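You operate a simulated robot arm through the tools that you are given. There is no shell and no other tool.

You run a simulated robot arm. Do the job below in one go: nothing can be reset, and whatever is moved stays where it is left.

## Task
Bleed the air line and move the hose plug to the green coupler.
Fine: shut the blue valve, red tap wide open till the line gauge reads zero, shut it; blue valve open again last.

It is judged by the outcome, as a careful person would: the job done as asked, and still so three seconds after it is handed in. It fails if anything else is knocked over, pushed out of place, dropped, spilled or broken.

## Robot
A 7-joint arm with a fingered hand, fixed in place. Base frame: the origin is on the floor under the middle of its stand, x ahead of it, y to its left, z up. Units: m, degrees, N and s.
It reaches about 1.333 m from its shoulder. Its first joint turns from -69.0 to 172.0 degrees. Payload 5 kg.
Tool frame: the origin (TCP) lies between the finger pads and is the grasp point; the fingertips stand 0.032 m ahead of it; z points along the fingers, y is the line along which they close. The gripper opens to 0.16 m; its body begins 0.089 m behind the TCP. The gripper is a hand of 3 fingers: y runs from the thumb to the fingers, the wrist lies at [0, 0, -0.252] in the tool frame, and closing takes about 1.5 s.
Orientation is that of the tool frame in the base frame, as [roll, pitch, yaw] about the fixed x, y, z axes, in that order (R = Rz(yaw) Ry(pitch) Rx(roll)). With the fingers straight down and closing along the base's y, the tool's x points along the base's -x, its y along +y and its z along -z.

## Interface
- The arm moves only by the tool jog_arm. Its argument "increments" is one flat list of numbers, 7 for each row, row after row: the turn, a rotation vector about the tool's x, y, z in degrees, then the shift along the tool's x, y, z in mm, then the finger opening in mm, from 0 to 160. In form: [wx, wy, wz, tx, ty, tz, claw, wx, wy, wz, tx, ty, tz, claw, ...]. A call has 1 to 20 rows; each row is the pose to reach, as a shift and turn from the pose commanded when the call began, along the tool's axes at that moment. Each row takes 0.2 s and may step no farther than 0.05 m and 8.6 degrees from the row before; otherwise, or with a gripper value out of range, the whole call is refused. Where a pose cannot be reached the arm comes as near as it can. A force on the tool above 40 N (or 10 N above the force at the start of the call, whichever is more), or a blocked arm, ends the call early, and 0.2 s more pass. The fingers move at their own pace (about 0.108 m/s each) and stop on an object; they squeeze with about 31 N. The grip force told is the motor's: it shows also when the fingers shut on nothing. Time passes only in rows, and 0.2 s behind the last, so rows that repeat a pose let the fingers close. It gives the time, the measured TCP pose, the force on the tool (base axes), the opening and the grip force at its end, in the units of the frame above (readings bear some noise), with the torque about the TCP (base axes, N m) and any sound that the robot's microphone picked up.
- Cameras (640 x 400 px; columns grow to the right, rows downward): "scene" is fixed at [0.4013, -0.6509, 1.4361]; the picture's right is [-0.85, -0.53, 0.00], its down [-0.30, 0.49, -0.82] and it looks along [0.43, -0.70, -0.57] (base axes); focal length 214 px, centre (320, 200). "wrist" rides on the gripper at [0.065, -0.004, -0.116] in the tool frame; the picture's right is [0.06, 1.00, 0.00], its down [-0.87, 0.05, -0.49] and it looks along [-0.49, 0.03, 0.87] (tool axes); focal length 261 px, centre (320, 200). There is no depth. A picture from a camera that has moved, and an enlarged one, comes with that camera's place and axes in the base frame and with its lens.
- get_image(camera): a new picture of that camera. The clock stands still meanwhile.
- raise_lower(by): slides the trunk up (or, below 0, down) by that many m; the arm rides with it, the base frame stays. It gives what a move gives, with no picture.
- set_grasp(shape): the hand has 3 fingers and takes this shape, open, in about a second: jaw (thumb against the fingers, like two jaws); tri (thumb and two fingers); tip (a fingertip pinch); poke (one finger out to press); point (the index stretched); flat (the hand flat); cup (the hand cupped); fist (a fist). The gripper value then closes the fingers along that shape, each until it touches; the sizes above hold for jaw. It gives what a move gives, with no picture.
- close_up(camera, box): a new picture of the part [left, top, right, bottom] of that camera's present view, enlarged. The clock stands still meanwhile.
- close_job(): hands the job in; it is judged then, once.

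Nothing tells you positions but the pictures and the camera data. Unless the task says otherwise, let go and move clear before handing in.

The tools are called after "Emit:" as name(argument=value, ...) on one line, values as JSON. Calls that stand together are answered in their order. jog_arm: Moves the arm, as the interface text tells. Its arguments: {"type":"object","properties":{"increments":{"type":"array"}},"required":["increments"]} The other tools are called the same way: raise_lower (by) moves the trunk up or down; set_grasp (shape) gives the hand a shape; get_image (camera) takes a picture; close_up (camera, box) takes an enlarged picture of a part of a camera's view; close_job () hands the job in.

At the start:

```text
t: 0.0
position: [0.5663, -0.5647, 1.1696]
orientation: [180.0, 0.0, -179.9]
force: [-0.3, 0.0, 0.2]
wrist_torque: [0.02, -0.02, 0.0]
width: 0.16
gripper_force: 0.0
shape: jaw
trunk travel left (down, up): [-0.65, 0.29]
```

scene: 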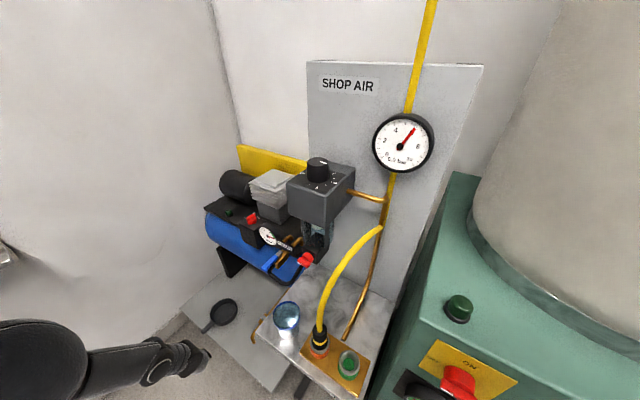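
wrist: 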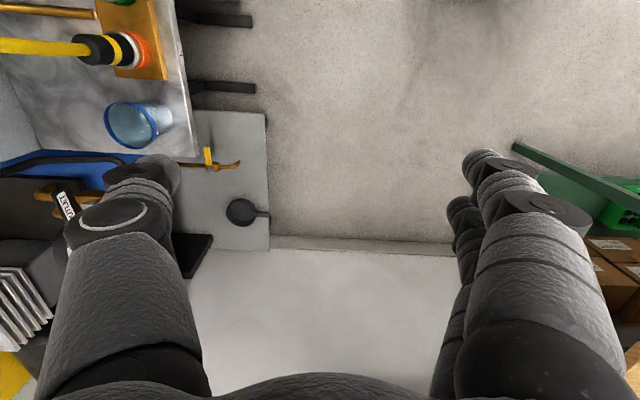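

I see a compressor with an air line, a gauge on a board, a hose plugged into an orange coupler and a green coupler beside it. I'll look closer before moving.

Emit:
close_up(camera="scene", box=[200, 140, 400, 265])

Emit:
close_up(camera="scene", box=[230, 275, 430, 400])

Emit:
close_up(camera="scene", box=[240, 200, 360, 275])

Emit:
close_up(camera="wrist", box=[0, 0, 280, 175])

Emit:
close_up(camera="wrist", box=[0, 130, 280, 305])

Emit:
close_up(camera="scene", box=[360, 100, 450, 190])

```text
3.20 times, centred on (300, 202) of scene
camera zoom: at [0.4013, -0.6509, 1.4361], right [-0.85, -0.53, 0.0], down [-0.3, 0.49, -0.82], along [0.43, -0.7, -0.57], focal length 686 px, centre (384, 192)
```

zoom: 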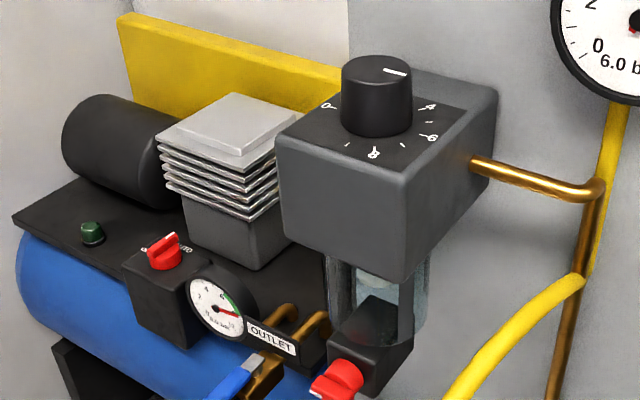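

```text
3.20 times, centred on (330, 338) of scene
camera zoom: at [0.4013, -0.6509, 1.4361], right [-0.85, -0.53, 0.0], down [-0.3, 0.49, -0.82], along [0.43, -0.7, -0.57], focal length 686 px, centre (288, -240)
```

zoom: 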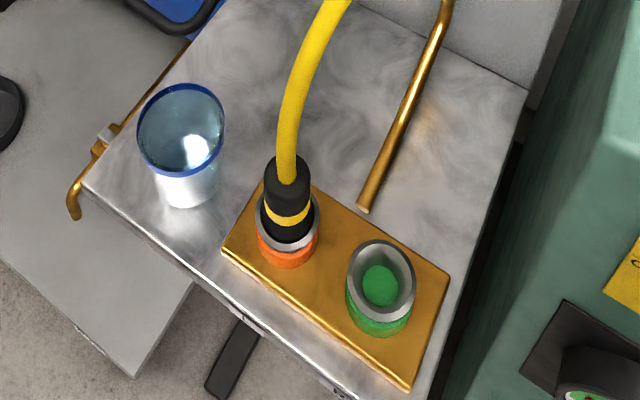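

```text
5.33 times, centred on (300, 238) of scene
camera zoom: at [0.4013, -0.6509, 1.4361], right [-0.85, -0.53, 0.0], down [-0.3, 0.49, -0.82], along [0.43, -0.7, -0.57], focal length 1144 px, centre (427, 0)
```

zoom: 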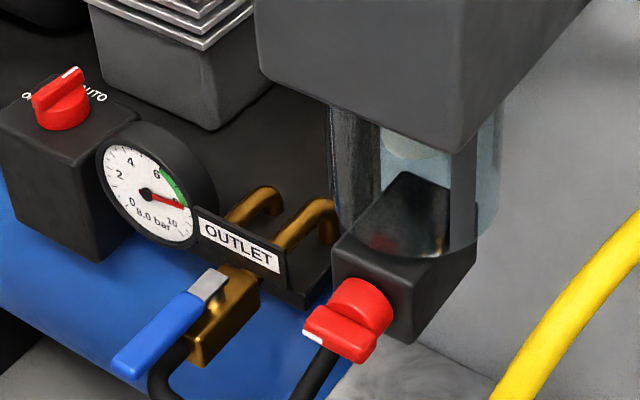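

```text
2.29 times, centred on (140, 88) of wrist
camera zoom: at [0.5002, -0.5691, 1.2858], right [-0.06, 1.0, 0.0], down [0.87, 0.05, 0.49], along [0.49, 0.03, -0.87], focal length 596 px, centre (731, 457)
```

zoom: 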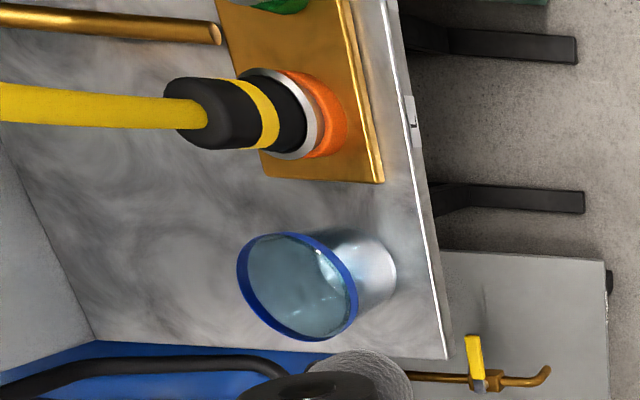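

```text
2.29 times, centred on (140, 218) of wrist
camera zoom: at [0.5002, -0.5691, 1.2858], right [-0.06, 1.0, 0.0], down [0.87, 0.05, 0.49], along [0.49, 0.03, -0.87], focal length 596 px, centre (731, 160)
```

zoom: 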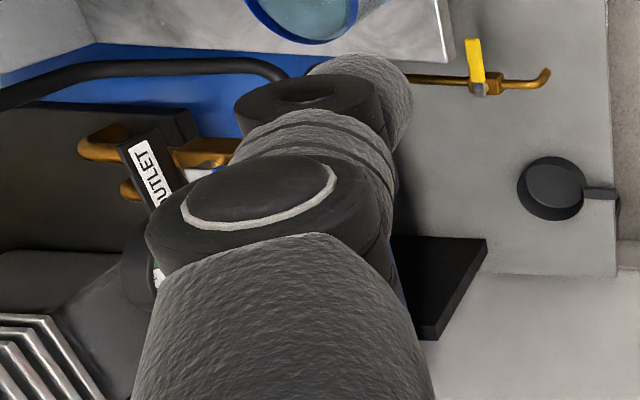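

```text
4.44 times, centred on (405, 145) of scene
camera zoom: at [0.4013, -0.6509, 1.4361], right [-0.85, -0.53, 0.0], down [-0.3, 0.49, -0.82], along [0.43, -0.7, -0.57], focal length 953 px, centre (-58, 444)
```

zoom: 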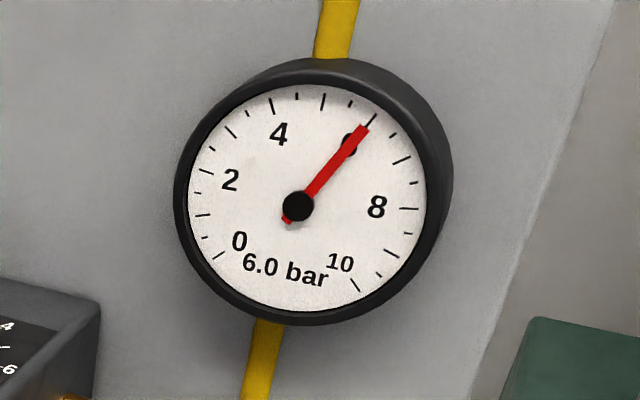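

The task parts sit to the robot's right, against a wall at -y: a blue lever at the compressor outlet, a red tap under the filter bowl, and orange and green couplers near (0.51, -0.83, 0.86). I'll back off in +y and turn the hand to point at the wall, so the wrist camera gives me a front view.

Emit:
jog_arm(increments=[4.619, 4.619, -4.619, 0, 7, 0, 160, 9.238, 9.238, -9.238, 0, 14, 0, 160, 13.857, 13.857, -13.857, 0, 21, 0, 160, 18.476, 18.476, -18.476, 0, 28, 0, 160, 23.095, 23.095, -23.095, 0, 35, 0, 160, 27.714, 27.714, -27.714, 0, 42, 0, 160, 32.333, 32.333, -32.333, 0, 49, 0, 160, 36.952, 36.952, -36.952, 0, 56, 0, 160, 41.571, 41.571, -41.571, 0, 63, 0, 160, 46.19, 46.19, -46.19, 0, 70, 0, 160, 50.809, 50.809, -50.809, 0, 77, 0, 160, 55.428, 55.428, -55.428, 0, 84, 0, 160, 60.047, 60.047, -60.047, 0, 91, 0, 160, 64.666, 64.666, -64.666, 0, 98, 0, 160, 69.285, 69.285, -69.285, 0, 105, 0, 160, 69.285, 69.285, -69.285, 0, 105, 0, 160])

Emit:
get_image(camera="wrist")

Emit:
get_image(camera="scene")

```text
t: 3.4
position: [0.5776, -0.816, 1.1632]
orientation: [-175.9, -77.0, -86.9]
force: [0.4, 0.0, -0.6]
wrist_torque: [-0.05, 0.01, 0.02]
width: 0.1598
gripper_force: 0.0
shape: jaw
out of reach, approached as far as the arm can: row 5, 6, 7, 8, 9, 10, 11, 12, 13, 14, 15, 16
trunk travel left (down, up): [-0.65, 0.29]
```

```text
taken
camera wrist: at [0.567, -0.7186, 1.2528], right [-0.99, -0.14, 0.04], down [-0.12, 0.66, -0.74], along [0.07, -0.73, -0.67], focal length 261 px, centre (320, 200)
```

wrist: 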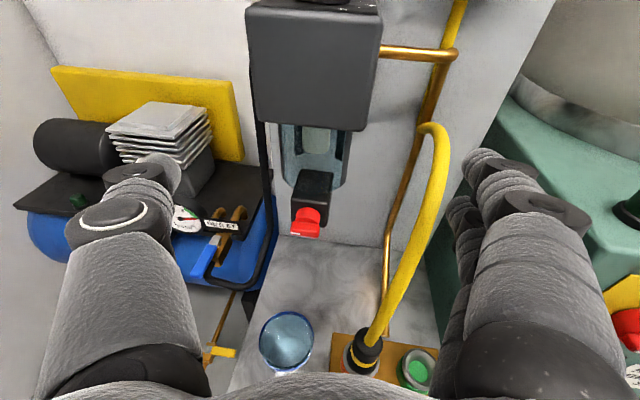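

```text
taken
```

scene: 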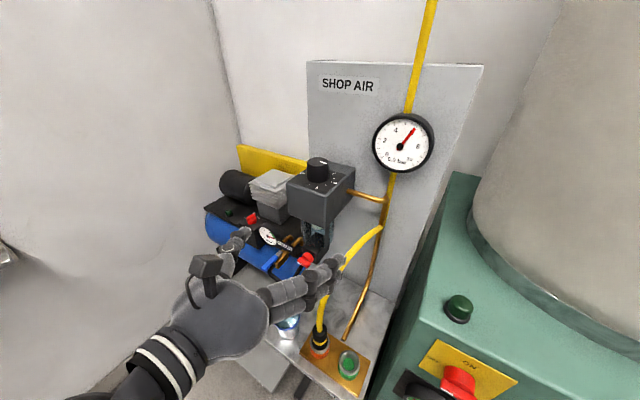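

The arm couldn't fold back that far, so the hand stopped near y=-0.82, pointing roughly at the wall. That still gives a useful front view, so I'll zoom in on the valve, the tap and the couplers.

Emit:
close_up(camera="wrist", box=[160, 180, 360, 305])

Emit:
close_up(camera="wrist", box=[240, 275, 440, 400])

Emit:
close_up(camera="wrist", box=[20, 80, 280, 243])

Emit:
close_up(camera="wrist", box=[230, 100, 390, 200])

Emit:
close_up(camera="scene", box=[160, 200, 360, 325])

```text
3.20 times, centred on (260, 242) of wrist
camera zoom: at [0.567, -0.7186, 1.2528], right [-0.99, -0.14, 0.04], down [-0.12, 0.66, -0.74], along [0.07, -0.73, -0.67], focal length 834 px, centre (512, 64)
```

zoom: 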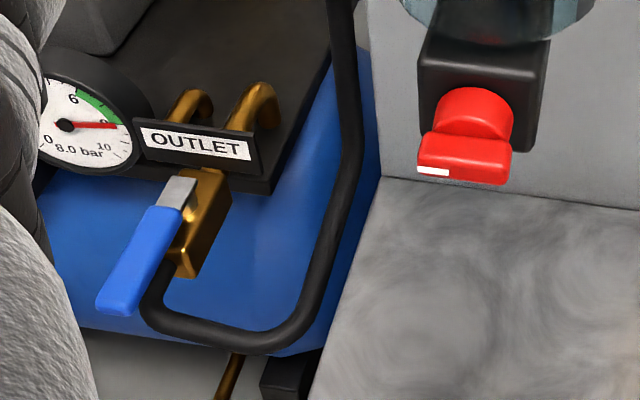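

```text
3.20 times, centred on (340, 338) of wrist
camera zoom: at [0.567, -0.7186, 1.2528], right [-0.99, -0.14, 0.04], down [-0.12, 0.66, -0.74], along [0.07, -0.73, -0.67], focal length 834 px, centre (256, -240)
```

zoom: 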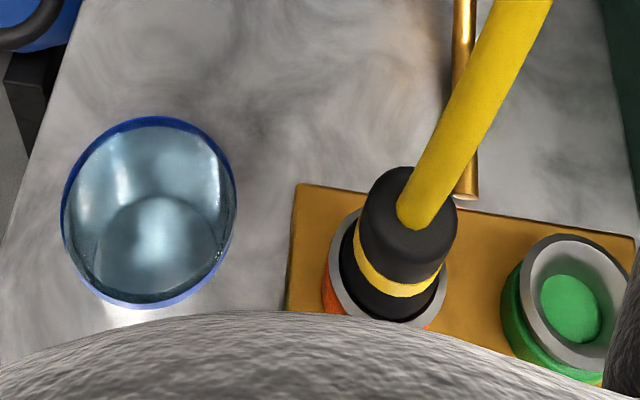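

```text
2.45 times, centred on (150, 162) of wrist
camera zoom: at [0.567, -0.7186, 1.2528], right [-0.99, -0.14, 0.04], down [-0.12, 0.66, -0.74], along [0.07, -0.73, -0.67], focal length 640 px, centre (737, 294)
```

zoom: 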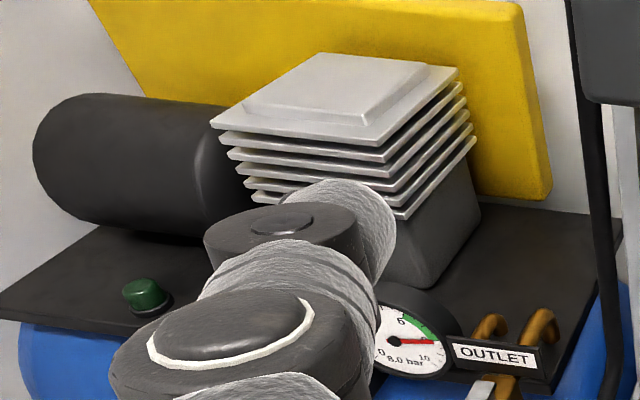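

```text
4.00 times, centred on (310, 150) of wrist
camera zoom: at [0.567, -0.7186, 1.2528], right [-0.99, -0.14, 0.04], down [-0.12, 0.66, -0.74], along [0.07, -0.73, -0.67], focal length 1043 px, centre (360, 400)
```

zoom: 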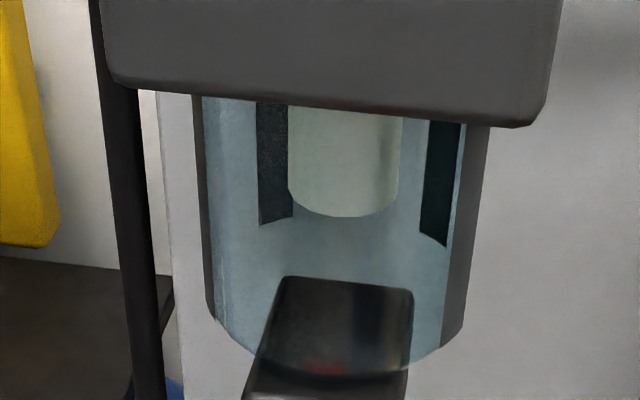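

```text
3.20 times, centred on (260, 262) of scene
camera zoom: at [0.4013, -0.6509, 1.4361], right [-0.85, -0.53, 0.0], down [-0.3, 0.49, -0.82], along [0.43, -0.7, -0.57], focal length 686 px, centre (512, 0)
```

zoom: 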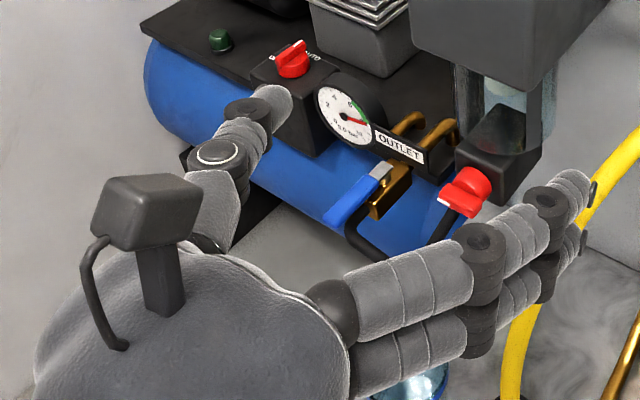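

The red tap bar is near (0.60, -0.90, 1.04) and the blue lever near (0.806, -1.02 to -0.944, 0.83), lying along y. I'll test how the commanded pose behaves after that out-of-reach row with a hold.

Emit:
jog_arm(increments=[0, 0, 0, 0, 0, 0, 160])

```text
t: 3.8
position: [0.5768, -0.8155, 1.1637]
orientation: [-175.6, -76.9, -87.2]
force: [0.5, -0.3, 0.3]
wrist_torque: [0.01, 0.01, -0.04]
width: 0.1601
gripper_force: 0.1
shape: jaw
trunk travel left (down, up): [-0.65, 0.29]
```

The commanded pose resets to where the arm actually is, so I can steer from here. I'll shift toward the blue valve for a closer look.

Emit:
jog_arm(increments=[0, 0, 0, -20.5, -28, -3, 160, 0, 0, 0, -41, -56, -6, 160, 0, 0, 0, -61.5, -84, -9, 160, 0, 0, 0, -82, -112, -12, 160, 0, 0, 0, -102.5, -140, -15, 160, 0, 0, 0, -123, -168, -18, 160])

Emit:
get_image(camera="wrist")

Emit:
get_image(camera="scene")

```text
t: 5.2
position: [0.7416, -0.7935, 1.0462]
orientation: [-175.0, -75.4, -87.0]
force: [-0.1, -0.1, 0.6]
wrist_torque: [-0.03, 0.01, -0.03]
width: 0.1599
gripper_force: 0.0
shape: jaw
out of reach, approached as far as the arm can: row 1, 2, 3, 4, 5, 6
trunk travel left (down, up): [-0.65, 0.29]
```

```text
taken
camera wrist: at [0.729, -0.6977, 1.1394], right [-0.99, -0.15, 0.04], down [-0.13, 0.68, -0.72], along [0.08, -0.72, -0.69], focal length 261 px, centre (320, 200)
```

wrist: 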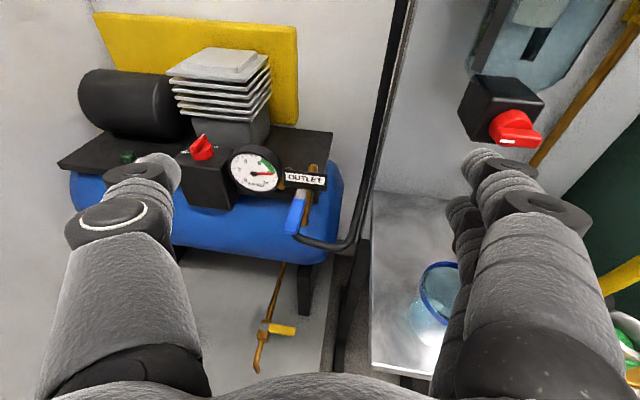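

```text
taken
```

scene: 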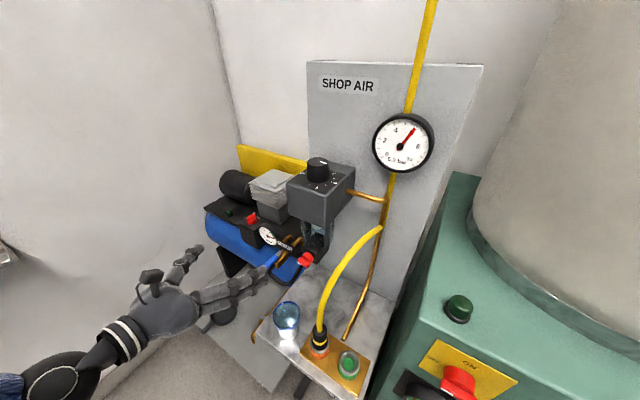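

Emit:
close_up(camera="wrist", box=[220, 130, 380, 230])

Emit:
close_up(camera="wrist", box=[440, 60, 600, 160])

Emit:
close_up(camera="wrist", box=[220, 250, 460, 400])

```text
4.00 times, centred on (300, 180) of wrist
camera zoom: at [0.729, -0.6977, 1.1394], right [-0.99, -0.15, 0.04], down [-0.13, 0.68, -0.72], along [0.08, -0.72, -0.69], focal length 1043 px, centre (400, 280)
```

zoom: 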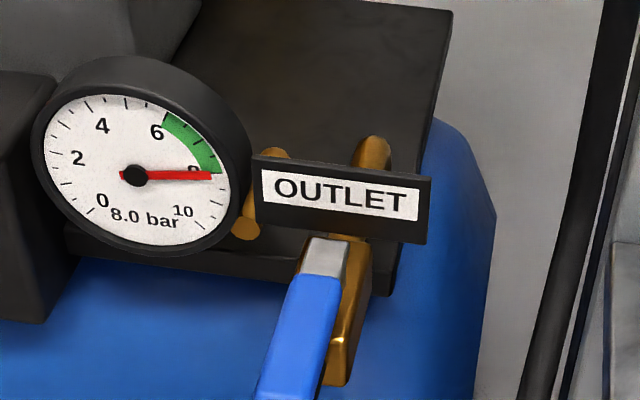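

```text
4.00 times, centred on (520, 110) of wrist
camera zoom: at [0.729, -0.6977, 1.1394], right [-0.99, -0.15, 0.04], down [-0.13, 0.68, -0.72], along [0.08, -0.72, -0.69], focal length 1043 px, centre (-480, 560)
```

zoom: 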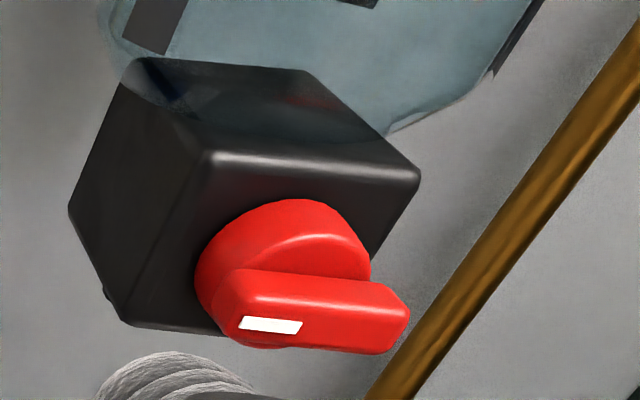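

```text
2.67 times, centred on (340, 325) of wrist
camera zoom: at [0.729, -0.6977, 1.1394], right [-0.99, -0.15, 0.04], down [-0.13, 0.68, -0.72], along [0.08, -0.72, -0.69], focal length 695 px, centre (267, -133)
```

zoom: 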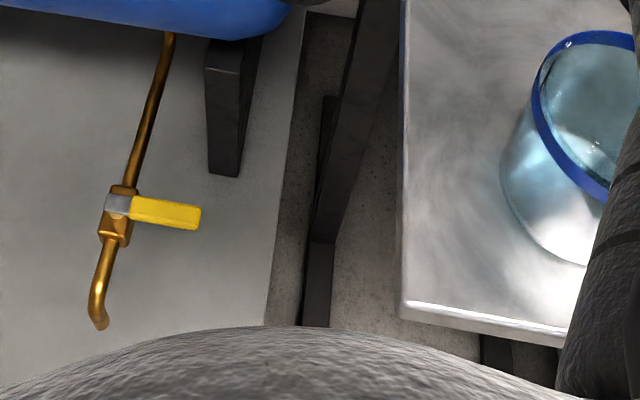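

The blue lever lies flat on top of its valve body along +y, which means open, and its pivot is around (0.795, -1.01, 0.845). I'll turn the hand back to fingers-down so a single finger can push the lever round like a peg.

Emit:
jog_arm(increments=[-4.571, -3.871, 5.793, 3.1, -1.9, -3.5, 160, -9.142, -7.742, 11.586, 6.2, -3.8, -7, 160, -13.713, -11.613, 17.379, 9.3, -5.7, -10.5, 160, -18.284, -15.484, 23.172, 12.4, -7.6, -14, 160, -22.855, -19.355, 28.965, 15.5, -9.5, -17.5, 160, -27.426, -23.226, 34.758, 18.6, -11.4, -21, 160, -31.997, -27.097, 40.551, 21.7, -13.3, -24.5, 160, -36.568, -30.968, 46.344, 24.8, -15.2, -28, 160, -41.139, -34.839, 52.137, 27.9, -17.1, -31.5, 160, -45.71, -38.71, 57.93, 31, -19, -35, 160, -50.281, -42.581, 63.723, 34.1, -20.9, -38.5, 160, -54.852, -46.452, 69.516, 37.2, -22.8, -42, 160, -59.423, -50.323, 75.309, 40.3, -24.7, -45.5, 160, -63.994, -54.194, 81.102, 43.4, -26.6, -49, 160, -63.994, -54.194, 81.102, 43.4, -26.6, -49, 160])

Emit:
get_image(camera="wrist")

Emit:
get_image(camera="scene")

```text
t: 8.4
position: [0.7614, -0.75, 1.0999]
orientation: [-178.5, -0.1, 179.1]
force: [-0.2, 0.2, -0.2]
wrist_torque: [-0.01, 0.01, 0.03]
width: 0.16
gripper_force: 0.1
shape: jaw
out of reach, approached as far as the arm can: row 1, 2
trunk travel left (down, up): [-0.65, 0.29]
```

```text
taken
camera wrist: at [0.6956, -0.7498, 1.2174], right [-0.05, 1.0, -0.03], down [0.87, 0.05, 0.49], along [0.49, 0.0, -0.87], focal length 261 px, centre (320, 200)
```

wrist: 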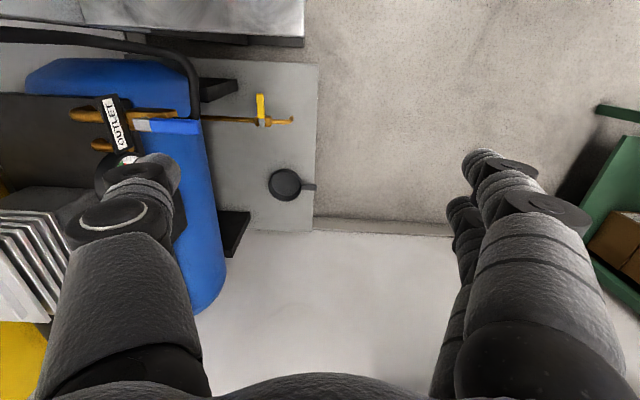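

```text
taken
```

scene: 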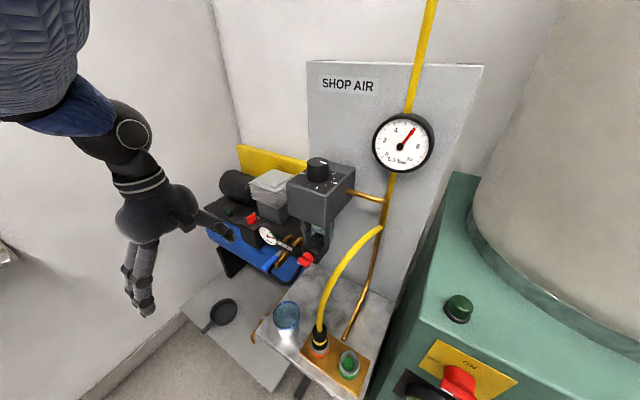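

Fingers-down is reached at (0.761, -0.75, 1.10). I'll zoom on the lever from above and then put the hand into the poke shape to see where its tip is.

Emit:
close_up(camera="wrist", box=[60, 80, 220, 180])

Emit:
set_grasp(shape="poke")

Emit:
get_image(camera="wrist")

Emit:
get_image(camera="scene")

```text
4.00 times, centred on (140, 130) of wrist
camera zoom: at [0.6956, -0.7498, 1.2174], right [-0.05, 1.0, -0.03], down [0.87, 0.05, 0.49], along [0.49, 0.0, -0.87], focal length 1043 px, centre (1040, 480)
```

zoom: 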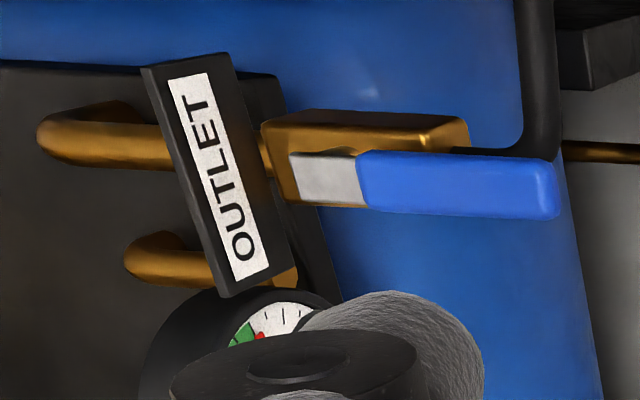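

```text
t: 9.3
position: [0.7604, -0.7505, 1.1018]
orientation: [-178.4, -0.1, 179.1]
force: [0.6, -0.5, 0.6]
wrist_torque: [0.01, -0.01, 0.01]
width: 0.0
gripper_force: 0.1
shape: poke
trunk travel left (down, up): [-0.65, 0.29]
```

```text
taken
camera wrist: at [0.6948, -0.7507, 1.2174], right [-0.05, 1.0, -0.03], down [0.87, 0.05, 0.49], along [0.49, 0.0, -0.87], focal length 261 px, centre (320, 200)
```

wrist: 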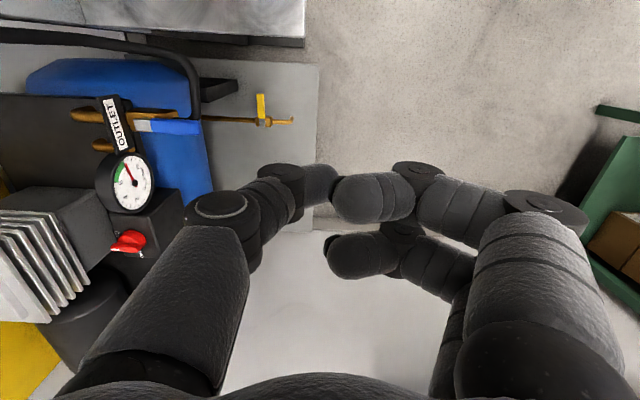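

```text
taken
```

scene: 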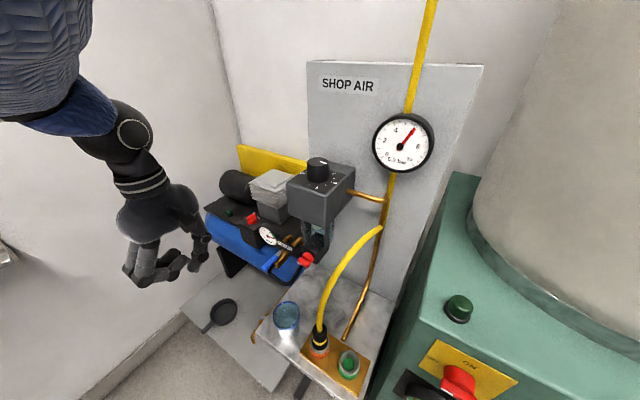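

The poke shape curls all the fingers inward and isn't a clear peg, so I'll check the point shape.

Emit:
set_grasp(shape="point")

Emit:
get_image(camera="wrist")

Emit:
get_image(camera="scene")

Emit:
close_up(camera="scene", box=[80, 150, 280, 325])

```text
t: 10.2
position: [0.7609, -0.7509, 1.1007]
orientation: [-178.4, -0.1, 179.1]
force: [-0.1, 0.9, 0.2]
wrist_torque: [0.03, 0.04, 0.01]
width: 0.0
gripper_force: 0.0
shape: point
trunk travel left (down, up): [-0.65, 0.29]
```

```text
taken
camera wrist: at [0.6948, -0.7507, 1.2174], right [-0.05, 1.0, -0.03], down [0.87, 0.05, 0.49], along [0.49, 0.0, -0.87], focal length 261 px, centre (320, 200)
```

wrist: 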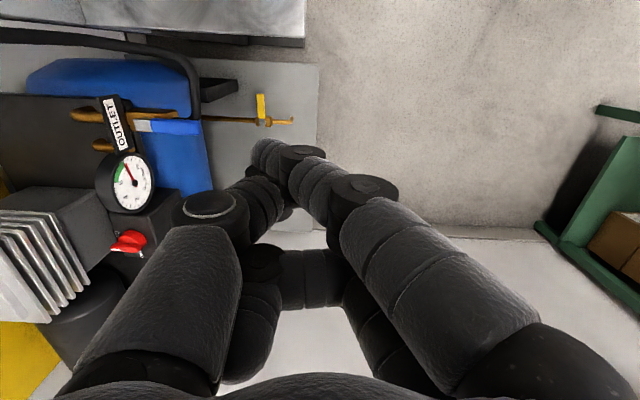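

```text
taken
```

scene: 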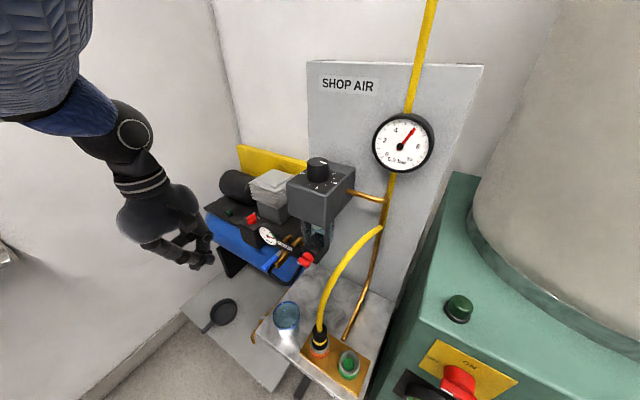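

```text
2.29 times, centred on (180, 238) of scene
camera zoom: at [0.4013, -0.6509, 1.4361], right [-0.85, -0.53, 0.0], down [-0.3, 0.49, -0.82], along [0.43, -0.7, -0.57], focal length 490 px, centre (640, 114)
```

zoom: 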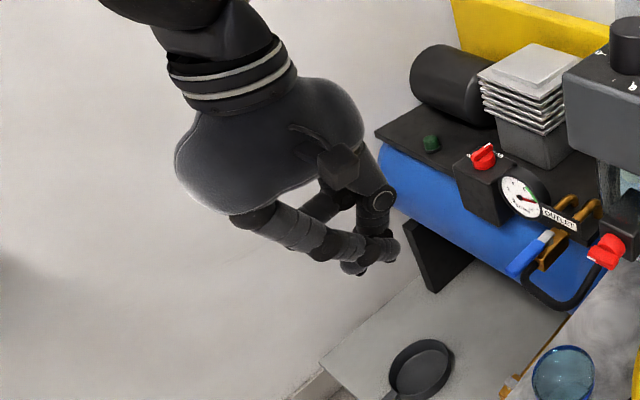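

None of the special shapes gives a clean peg. The jaw shape fully closed, fingers down, may work as a blunt one, so I'll go back to jaw, close it and look.

Emit:
set_grasp(shape="jaw")

Emit:
jog_arm(increments=[0, 0, 0, 0, 0, 0, 0, 0, 0, 0, 0, 0, 0, 0, 0, 0, 0, 0, 0, 0, 0, 0, 0, 0, 0, 0, 0, 0, 0, 0, 0, 0, 0, 0, 0, 0, 0, 0, 0, 0, 0, 0, 0, 0, 0, 0, 0, 0, 0, 0, 0, 0, 0, 0, 0, 0])

Emit:
get_image(camera="wrist")

Emit:
close_up(camera="scene", box=[80, 150, 280, 325])

```text
t: 11.1
position: [0.7597, -0.7505, 1.1013]
orientation: [-178.4, -0.2, 179.2]
force: [-0.1, 0.5, -0.5]
wrist_torque: [0.0, 0.01, -0.04]
width: 0.1093
gripper_force: 0.1
shape: jaw
trunk travel left (down, up): [-0.65, 0.29]
```

```text
t: 12.9
position: [0.761, -0.7507, 1.1009]
orientation: [-178.3, 0.0, 179.1]
force: [-0.1, -0.4, 0.0]
wrist_torque: [0.0, -0.01, 0.0]
width: 0.0001
gripper_force: 31.2
shape: jaw
trunk travel left (down, up): [-0.65, 0.29]
```

```text
taken
camera wrist: at [0.6948, -0.7507, 1.2174], right [-0.05, 1.0, -0.03], down [0.87, 0.05, 0.49], along [0.49, 0.0, -0.87], focal length 261 px, centre (320, 200)
```

wrist: 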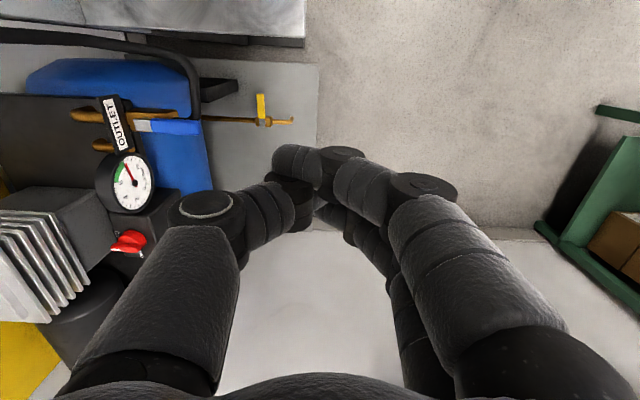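

```text
2.29 times, centred on (180, 238) of scene
camera zoom: at [0.4013, -0.6509, 1.4361], right [-0.85, -0.53, 0.0], down [-0.3, 0.49, -0.82], along [0.43, -0.7, -0.57], focal length 490 px, centre (640, 114)
```

zoom: 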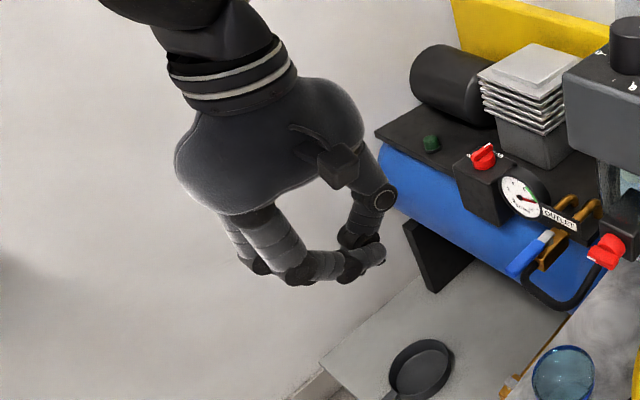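

Closing makes the fingers arch together, so the straight thumb with the jaw wide open is a better peg. I'll open fully and turn about 30° with a slight tilt, which keeps the forearm off the regulator and puts the thumb tip on the +x side of the blue lever, above it.

Emit:
jog_arm(increments=[0, 0, 0, 0, 0, 0, 160, 1.83, 0.49, 3.73, -15.7, -13.8, 15.4, 160, 3.67, 0.98, 7.46, -31.5, -27.7, 30.8, 160, 5.5, 1.47, 11.19, -47.2, -41.5, 46.2, 160, 7.34, 1.97, 14.93, -62.9, -55.4, 61.6, 160, 9.17, 2.46, 18.66, -78.6, -69.2, 77, 160, 11, 2.95, 22.39, -94.4, -83, 92.4, 160, 12.84, 3.44, 26.12, -110.1, -96.9, 107.8, 160, 14.67, 3.93, 29.85, -125.8, -110.7, 123.2, 160, 14.67, 3.93, 29.85, -125.8, -110.7, 123.2, 160])

Emit:
get_image(camera="wrist")

Emit:
get_image(camera="scene")

```text
t: 15.1
position: [0.8587, -0.8573, 0.9844]
orientation: [-163.7, 0.8, 149.2]
force: [-0.1, -0.8, -0.2]
wrist_torque: [0.0, 0.02, 0.0]
width: 0.1096
gripper_force: 0.0
shape: jaw
out of reach, approached as far as the arm can: row 9, 10
trunk travel left (down, up): [-0.65, 0.29]
```

```text
taken
camera wrist: at [0.8135, -0.7982, 1.0962], right [0.44, 0.85, -0.28], down [0.84, -0.28, 0.47], along [0.32, -0.44, -0.84], focal length 261 px, centre (320, 200)
```

wrist: 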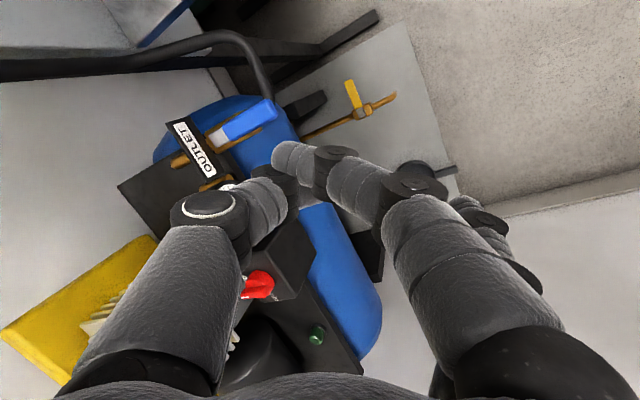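

```text
taken
```

scene: 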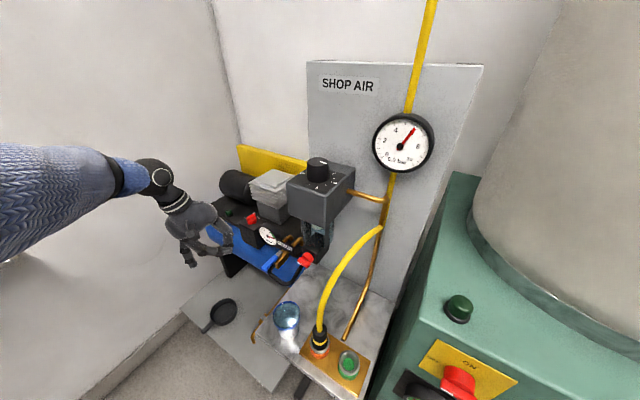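

The index finger is hooked behind the thumb, so the jaw won't open past 0.11. I'll back off from the compressor and step back through the shapes to free it.

Emit:
jog_arm(increments=[0, 0, 0, 21.6, 17.5, -18.5, 110, 0, 0, 0, 43.2, 35, -37, 110, 0, 0, 0, 64.8, 52.5, -55.5, 110, 0, 0, 0, 86.5, 70, -74, 110])

Emit:
set_grasp(shape="point")

Emit:
get_image(camera="wrist")

Emit:
set_grasp(shape="flat")

Emit:
get_image(camera="wrist")

```text
t: 16.1
position: [0.825, -0.7349, 1.0374]
orientation: [-163.5, 0.9, 149.1]
force: [-0.2, -0.1, -0.1]
wrist_torque: [-0.03, -0.02, 0.0]
width: 0.0386
gripper_force: 0.1
shape: jaw
trunk travel left (down, up): [-0.65, 0.29]
```

```text
t: 17.0
position: [0.8269, -0.7363, 1.0349]
orientation: [-163.7, 0.7, 149.1]
force: [-0.6, -0.7, -0.1]
wrist_torque: [0.02, 0.02, -0.03]
width: 0.0
gripper_force: 0.0
shape: point
trunk travel left (down, up): [-0.65, 0.29]
```

```text
taken
camera wrist: at [0.7832, -0.678, 1.1474], right [0.44, 0.85, -0.28], down [0.84, -0.28, 0.47], along [0.32, -0.44, -0.84], focal length 261 px, centre (320, 200)
```

wrist: 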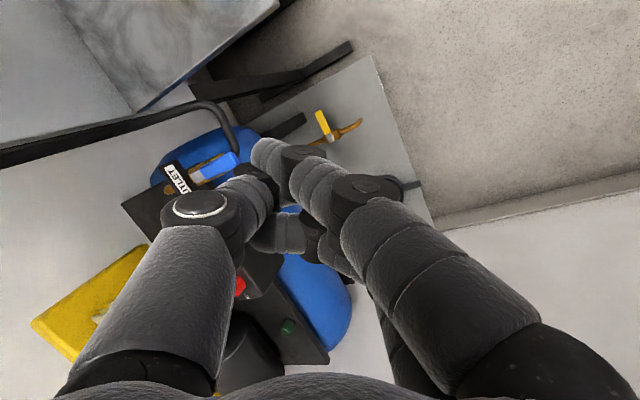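

```text
t: 17.9
position: [0.8276, -0.7375, 1.035]
orientation: [-163.6, 0.7, 149.0]
force: [0.5, -0.2, 0.4]
wrist_torque: [-0.02, 0.01, 0.0]
width: 0.1522
gripper_force: 0.1
shape: flat
trunk travel left (down, up): [-0.65, 0.29]
```

```text
taken
camera wrist: at [0.7834, -0.6782, 1.1472], right [0.44, 0.85, -0.28], down [0.84, -0.28, 0.47], along [0.32, -0.44, -0.84], focal length 261 px, centre (320, 200)
```

wrist: 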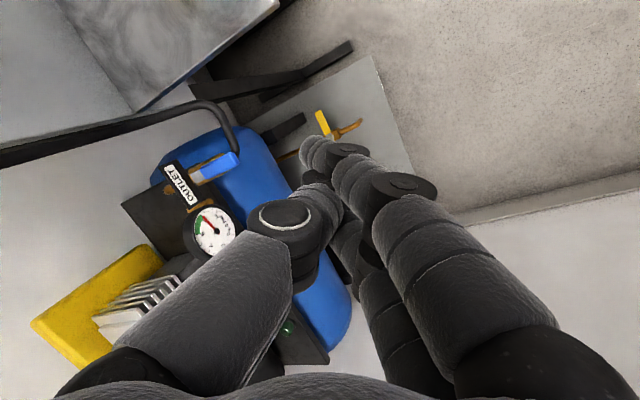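

Emit:
set_grasp(shape="jaw")

Emit:
get_image(camera="wrist")

```text
t: 18.8
position: [0.8272, -0.737, 1.036]
orientation: [-163.6, 0.8, 149.1]
force: [0.1, -0.5, -0.3]
wrist_torque: [-0.01, -0.04, 0.04]
width: 0.0001
gripper_force: 0.2
shape: jaw
trunk travel left (down, up): [-0.65, 0.29]
```

```text
taken
camera wrist: at [0.7834, -0.6782, 1.1471], right [0.44, 0.85, -0.28], down [0.84, -0.28, 0.47], along [0.32, -0.44, -0.84], focal length 261 px, centre (320, 200)
```

wrist: 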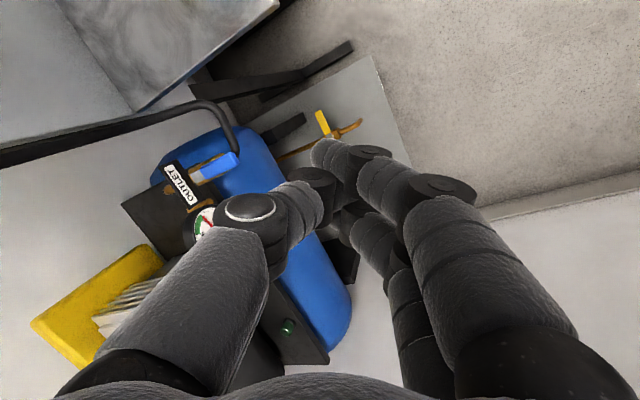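

Emit:
jog_arm(increments=[0, 0, 0, 0, 0, 0, 160, 0, 0, 0, 0, 0, 0, 160, 0, 0, 0, 0, 0, 0, 160, 0, 0, 0, 0, 0, 0, 160, 0, 0, 0, 0, 0, 0, 160, 0, 0, 0, 0, 0, 0, 160, 0, 0, 0, 0, 0, 0, 160, 0, 0, 0, 0, 0, 0, 160])

Emit:
get_image(camera="wrist")

```text
t: 20.6
position: [0.8261, -0.7361, 1.035]
orientation: [-163.6, 0.6, 149.1]
force: [0.0, -0.2, 0.6]
wrist_torque: [0.0, 0.01, -0.02]
width: 0.0001
gripper_force: 0.0
shape: jaw
trunk travel left (down, up): [-0.65, 0.29]
```

```text
taken
camera wrist: at [0.7833, -0.678, 1.1472], right [0.44, 0.85, -0.28], down [0.84, -0.28, 0.47], along [0.32, -0.44, -0.84], focal length 261 px, centre (320, 200)
```

wrist: 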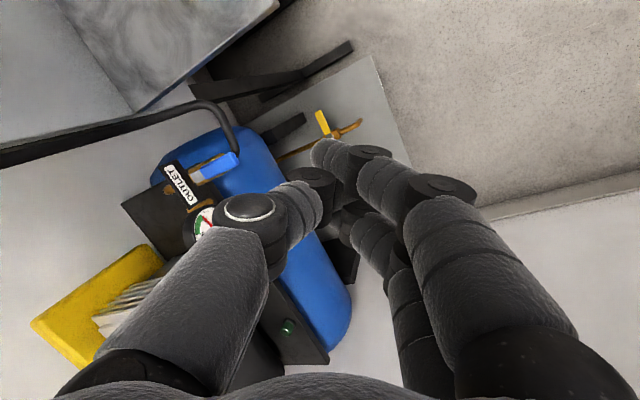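

Thumb and index are still interlocked. The hook formed on the change from poke to point, so I'll reverse it by returning to poke.

Emit:
set_grasp(shape="poke")

Emit:
get_image(camera="wrist")

```text
t: 21.5
position: [0.8272, -0.736, 1.0349]
orientation: [-163.6, 0.7, 149.0]
force: [-0.5, 0.0, 0.5]
wrist_torque: [0.02, -0.02, 0.01]
width: 0.0001
gripper_force: 0.0
shape: poke
trunk travel left (down, up): [-0.65, 0.29]
```

```text
taken
camera wrist: at [0.7833, -0.678, 1.1472], right [0.44, 0.85, -0.28], down [0.84, -0.28, 0.47], along [0.32, -0.44, -0.84], focal length 261 px, centre (320, 200)
```

wrist: 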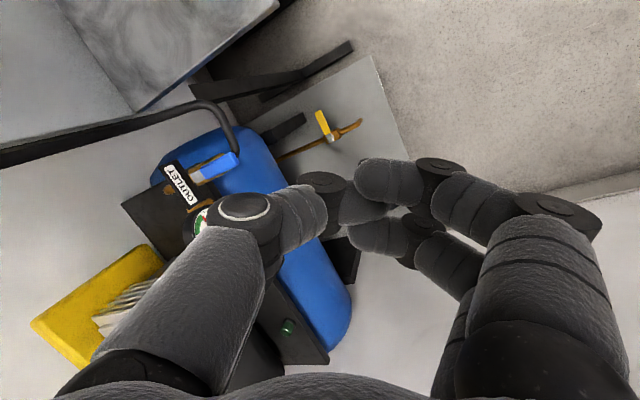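

The index came free in poke. Now back to jaw.

Emit:
set_grasp(shape="jaw")

Emit:
jog_arm(increments=[0, 0, 0, 0, 0, 0, 160, 0, 0, 0, 0, 0, 0, 160, 0, 0, 0, 0, 0, 0, 160, 0, 0, 0, 0, 0, 0, 160])

Emit:
get_image(camera="wrist")

```text
t: 22.4
position: [0.8269, -0.7371, 1.0355]
orientation: [-163.5, 0.7, 149.1]
force: [0.0, -0.3, -1.0]
wrist_torque: [0.03, 0.0, 0.0]
width: 0.1599
gripper_force: 0.1
shape: jaw
trunk travel left (down, up): [-0.65, 0.29]
```

```text
t: 23.4
position: [0.8277, -0.7374, 1.0351]
orientation: [-163.6, 0.7, 149.0]
force: [-0.4, -0.5, -0.5]
wrist_torque: [-0.03, 0.0, 0.0]
width: 0.16
gripper_force: 0.0
shape: jaw
trunk travel left (down, up): [-0.65, 0.29]
```

```text
taken
camera wrist: at [0.7833, -0.678, 1.1472], right [0.44, 0.85, -0.28], down [0.84, -0.28, 0.47], along [0.32, -0.44, -0.84], focal length 261 px, centre (320, 200)
```

wrist: 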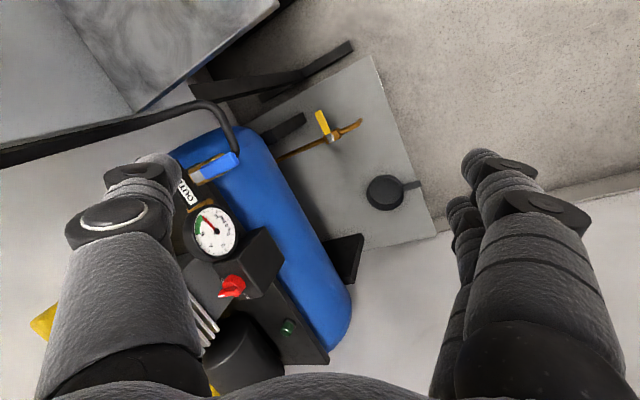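

The jaw is fully open again. I'll take a close look at the lever from here and refine its position.

Emit:
close_up(camera="wrist", box=[120, 90, 280, 190])

Emit:
close_up(camera="wrist", box=[260, 80, 420, 180])

```text
4.00 times, centred on (200, 140) of wrist
camera zoom: at [0.7833, -0.678, 1.1472], right [0.44, 0.85, -0.28], down [0.84, -0.28, 0.47], along [0.32, -0.44, -0.84], focal length 1043 px, centre (800, 440)
```

zoom: 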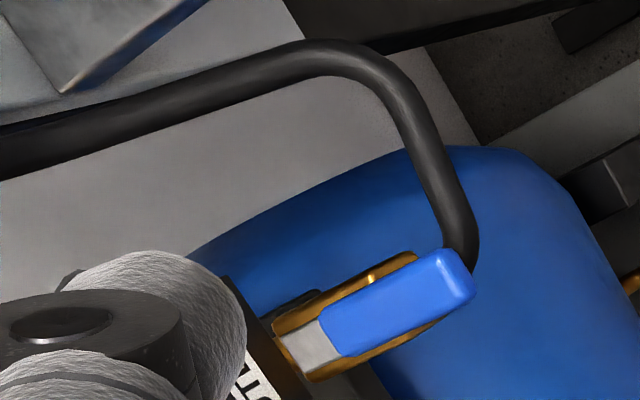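

```text
4.00 times, centred on (340, 130) of wrist
camera zoom: at [0.7833, -0.678, 1.1472], right [0.44, 0.85, -0.28], down [0.84, -0.28, 0.47], along [0.32, -0.44, -0.84], focal length 1043 px, centre (240, 480)
```

zoom: 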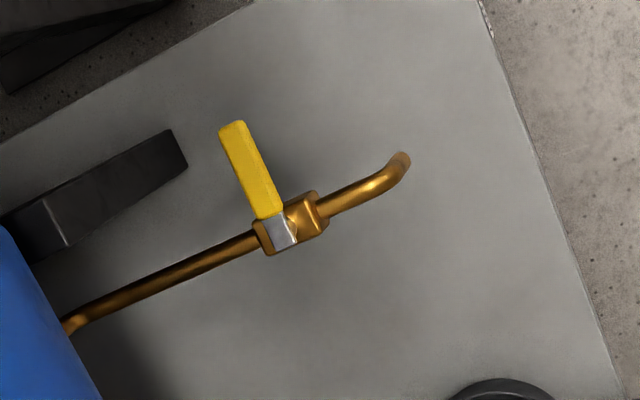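

The yellow tank drain is the same valve model and sits closed, pointing to -x, so I expect the blue lever to close by swinging its tip to -x. I'll reduce the opening so the thumb stands closer to vertical as a peg.

Emit:
jog_arm(increments=[0, 0, 0, 0, 0, 0, 100, 0, 0, 0, 0, 0, 0, 100, 0, 0, 0, 0, 0, 0, 100, 0, 0, 0, 0, 0, 0, 100])

Emit:
get_image(camera="wrist")

Emit:
close_up(camera="scene", box=[100, 120, 300, 295])

```text
t: 24.4
position: [0.8256, -0.7374, 1.0347]
orientation: [-163.5, 0.7, 149.1]
force: [-0.1, -0.1, 0.1]
wrist_torque: [0.0, -0.06, -0.03]
width: 0.1004
gripper_force: 0.0
shape: jaw
trunk travel left (down, up): [-0.65, 0.29]
```

```text
taken
camera wrist: at [0.7833, -0.678, 1.1472], right [0.44, 0.85, -0.28], down [0.84, -0.28, 0.47], along [0.32, -0.44, -0.84], focal length 261 px, centre (320, 200)
```

wrist: 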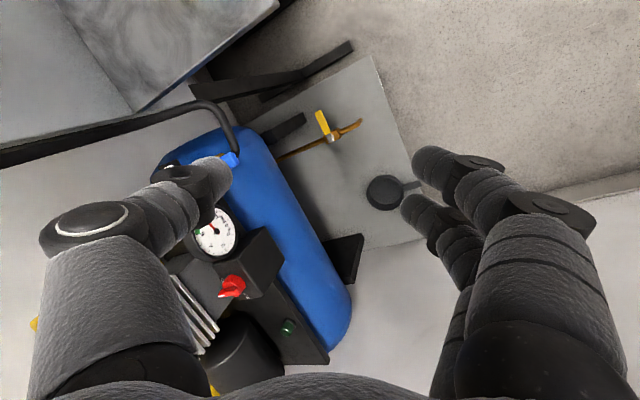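

```text
2.29 times, centred on (200, 208) of scene
camera zoom: at [0.4013, -0.6509, 1.4361], right [-0.85, -0.53, 0.0], down [-0.3, 0.49, -0.82], along [0.43, -0.7, -0.57], focal length 490 px, centre (594, 183)
```

zoom: 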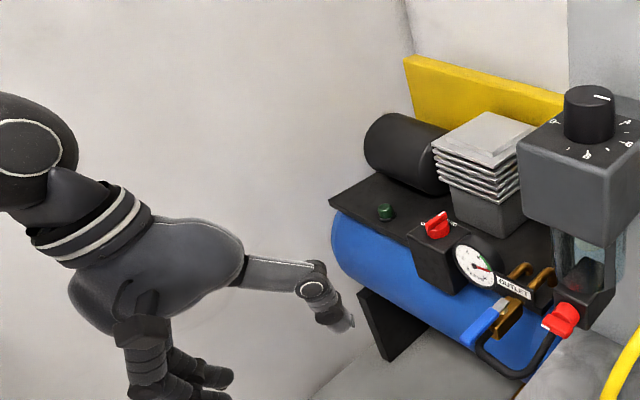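

The thumb's last segment now points nearly straight down, which makes a good peg about 6 cm below its knuckle. I'll lower the trunk 0.2 m, which also helps reach, while the hand is well in front of the compressor.

Emit:
raise_lower(by=-0.2)

Emit:
get_image(camera="scene")

Emit:
get_image(camera="wrist")

```text
t: 26.6
position: [0.8267, -0.7364, 0.8362]
orientation: [-163.6, 0.7, 149.1]
force: [0.1, -0.4, -0.4]
wrist_torque: [-0.01, 0.03, -0.04]
width: 0.1002
gripper_force: 0.1
shape: jaw
trunk travel left (down, up): [-0.45, 0.49]
```

```text
taken
```

scene: 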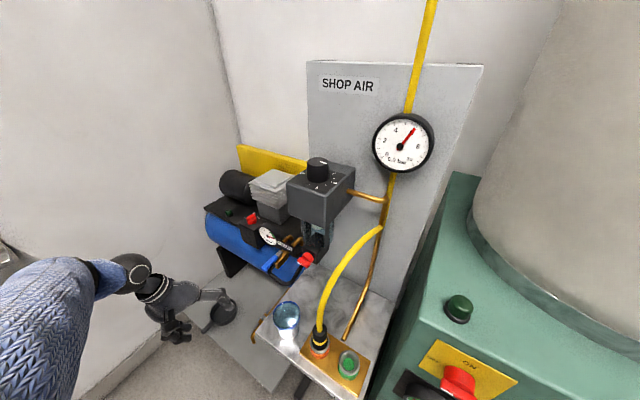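

```text
taken
camera wrist: at [0.7832, -0.6779, 0.9475], right [0.44, 0.85, -0.28], down [0.84, -0.28, 0.47], along [0.32, -0.44, -0.84], focal length 261 px, centre (320, 200)
```

wrist: 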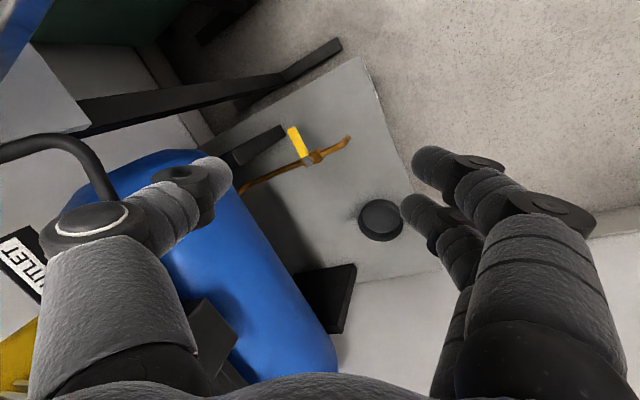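

The hand is at lever height in front of the compressor. I'll move the thumb to the +x side of the lever, x first and then in toward it, and check.

Emit:
jog_arm(increments=[0, 0, 0, -41.4, -11.8, 4, 100, 0, 0, 0, -82.7, -23.5, 8.1, 100, 0, 0, 0, -98, -47.6, 17.5, 100, 0, 0, 0, -113.3, -71.7, 26.8, 100, 0, 0, 0, -128.6, -95.8, 36.2, 100])

Emit:
get_image(camera="wrist")

Emit:
close_up(camera="scene", box=[160, 180, 360, 305])

```text
t: 27.8
position: [0.8542, -0.8804, 0.829]
orientation: [-163.7, 1.2, 149.3]
force: [1.5, 1.0, -1.1]
wrist_torque: [0.0, 0.01, 0.05]
width: 0.0999
gripper_force: 0.1
shape: jaw
out of reach, approached as far as the arm can: row 2, 3, 4, 5
trunk travel left (down, up): [-0.45, 0.49]
```

```text
taken
camera wrist: at [0.8105, -0.8216, 0.9409], right [0.44, 0.85, -0.28], down [0.84, -0.28, 0.47], along [0.33, -0.44, -0.83], focal length 261 px, centre (320, 200)
```

wrist: 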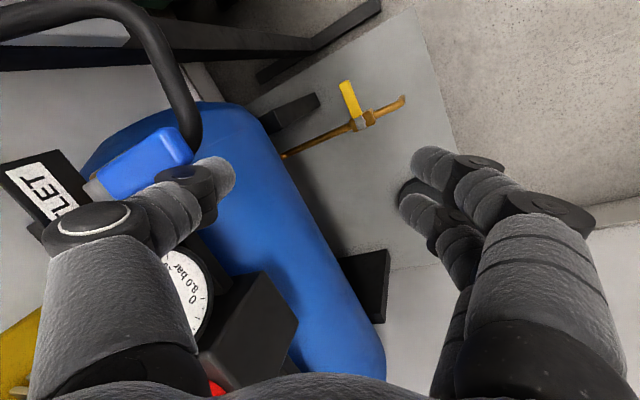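

```text
3.20 times, centred on (260, 242) of scene
camera zoom: at [0.4013, -0.6509, 1.4361], right [-0.85, -0.53, 0.0], down [-0.3, 0.49, -0.82], along [0.43, -0.7, -0.57], focal length 686 px, centre (512, 64)
```

zoom: 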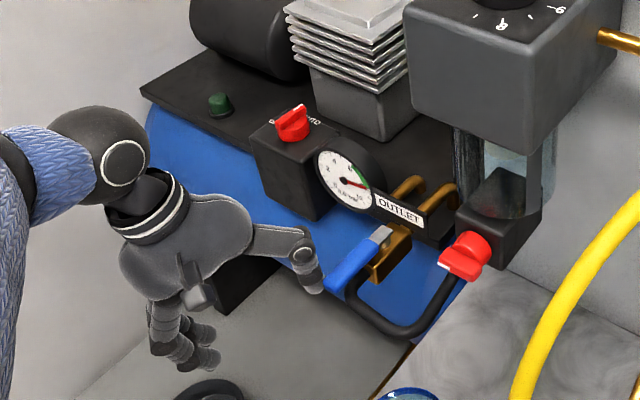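

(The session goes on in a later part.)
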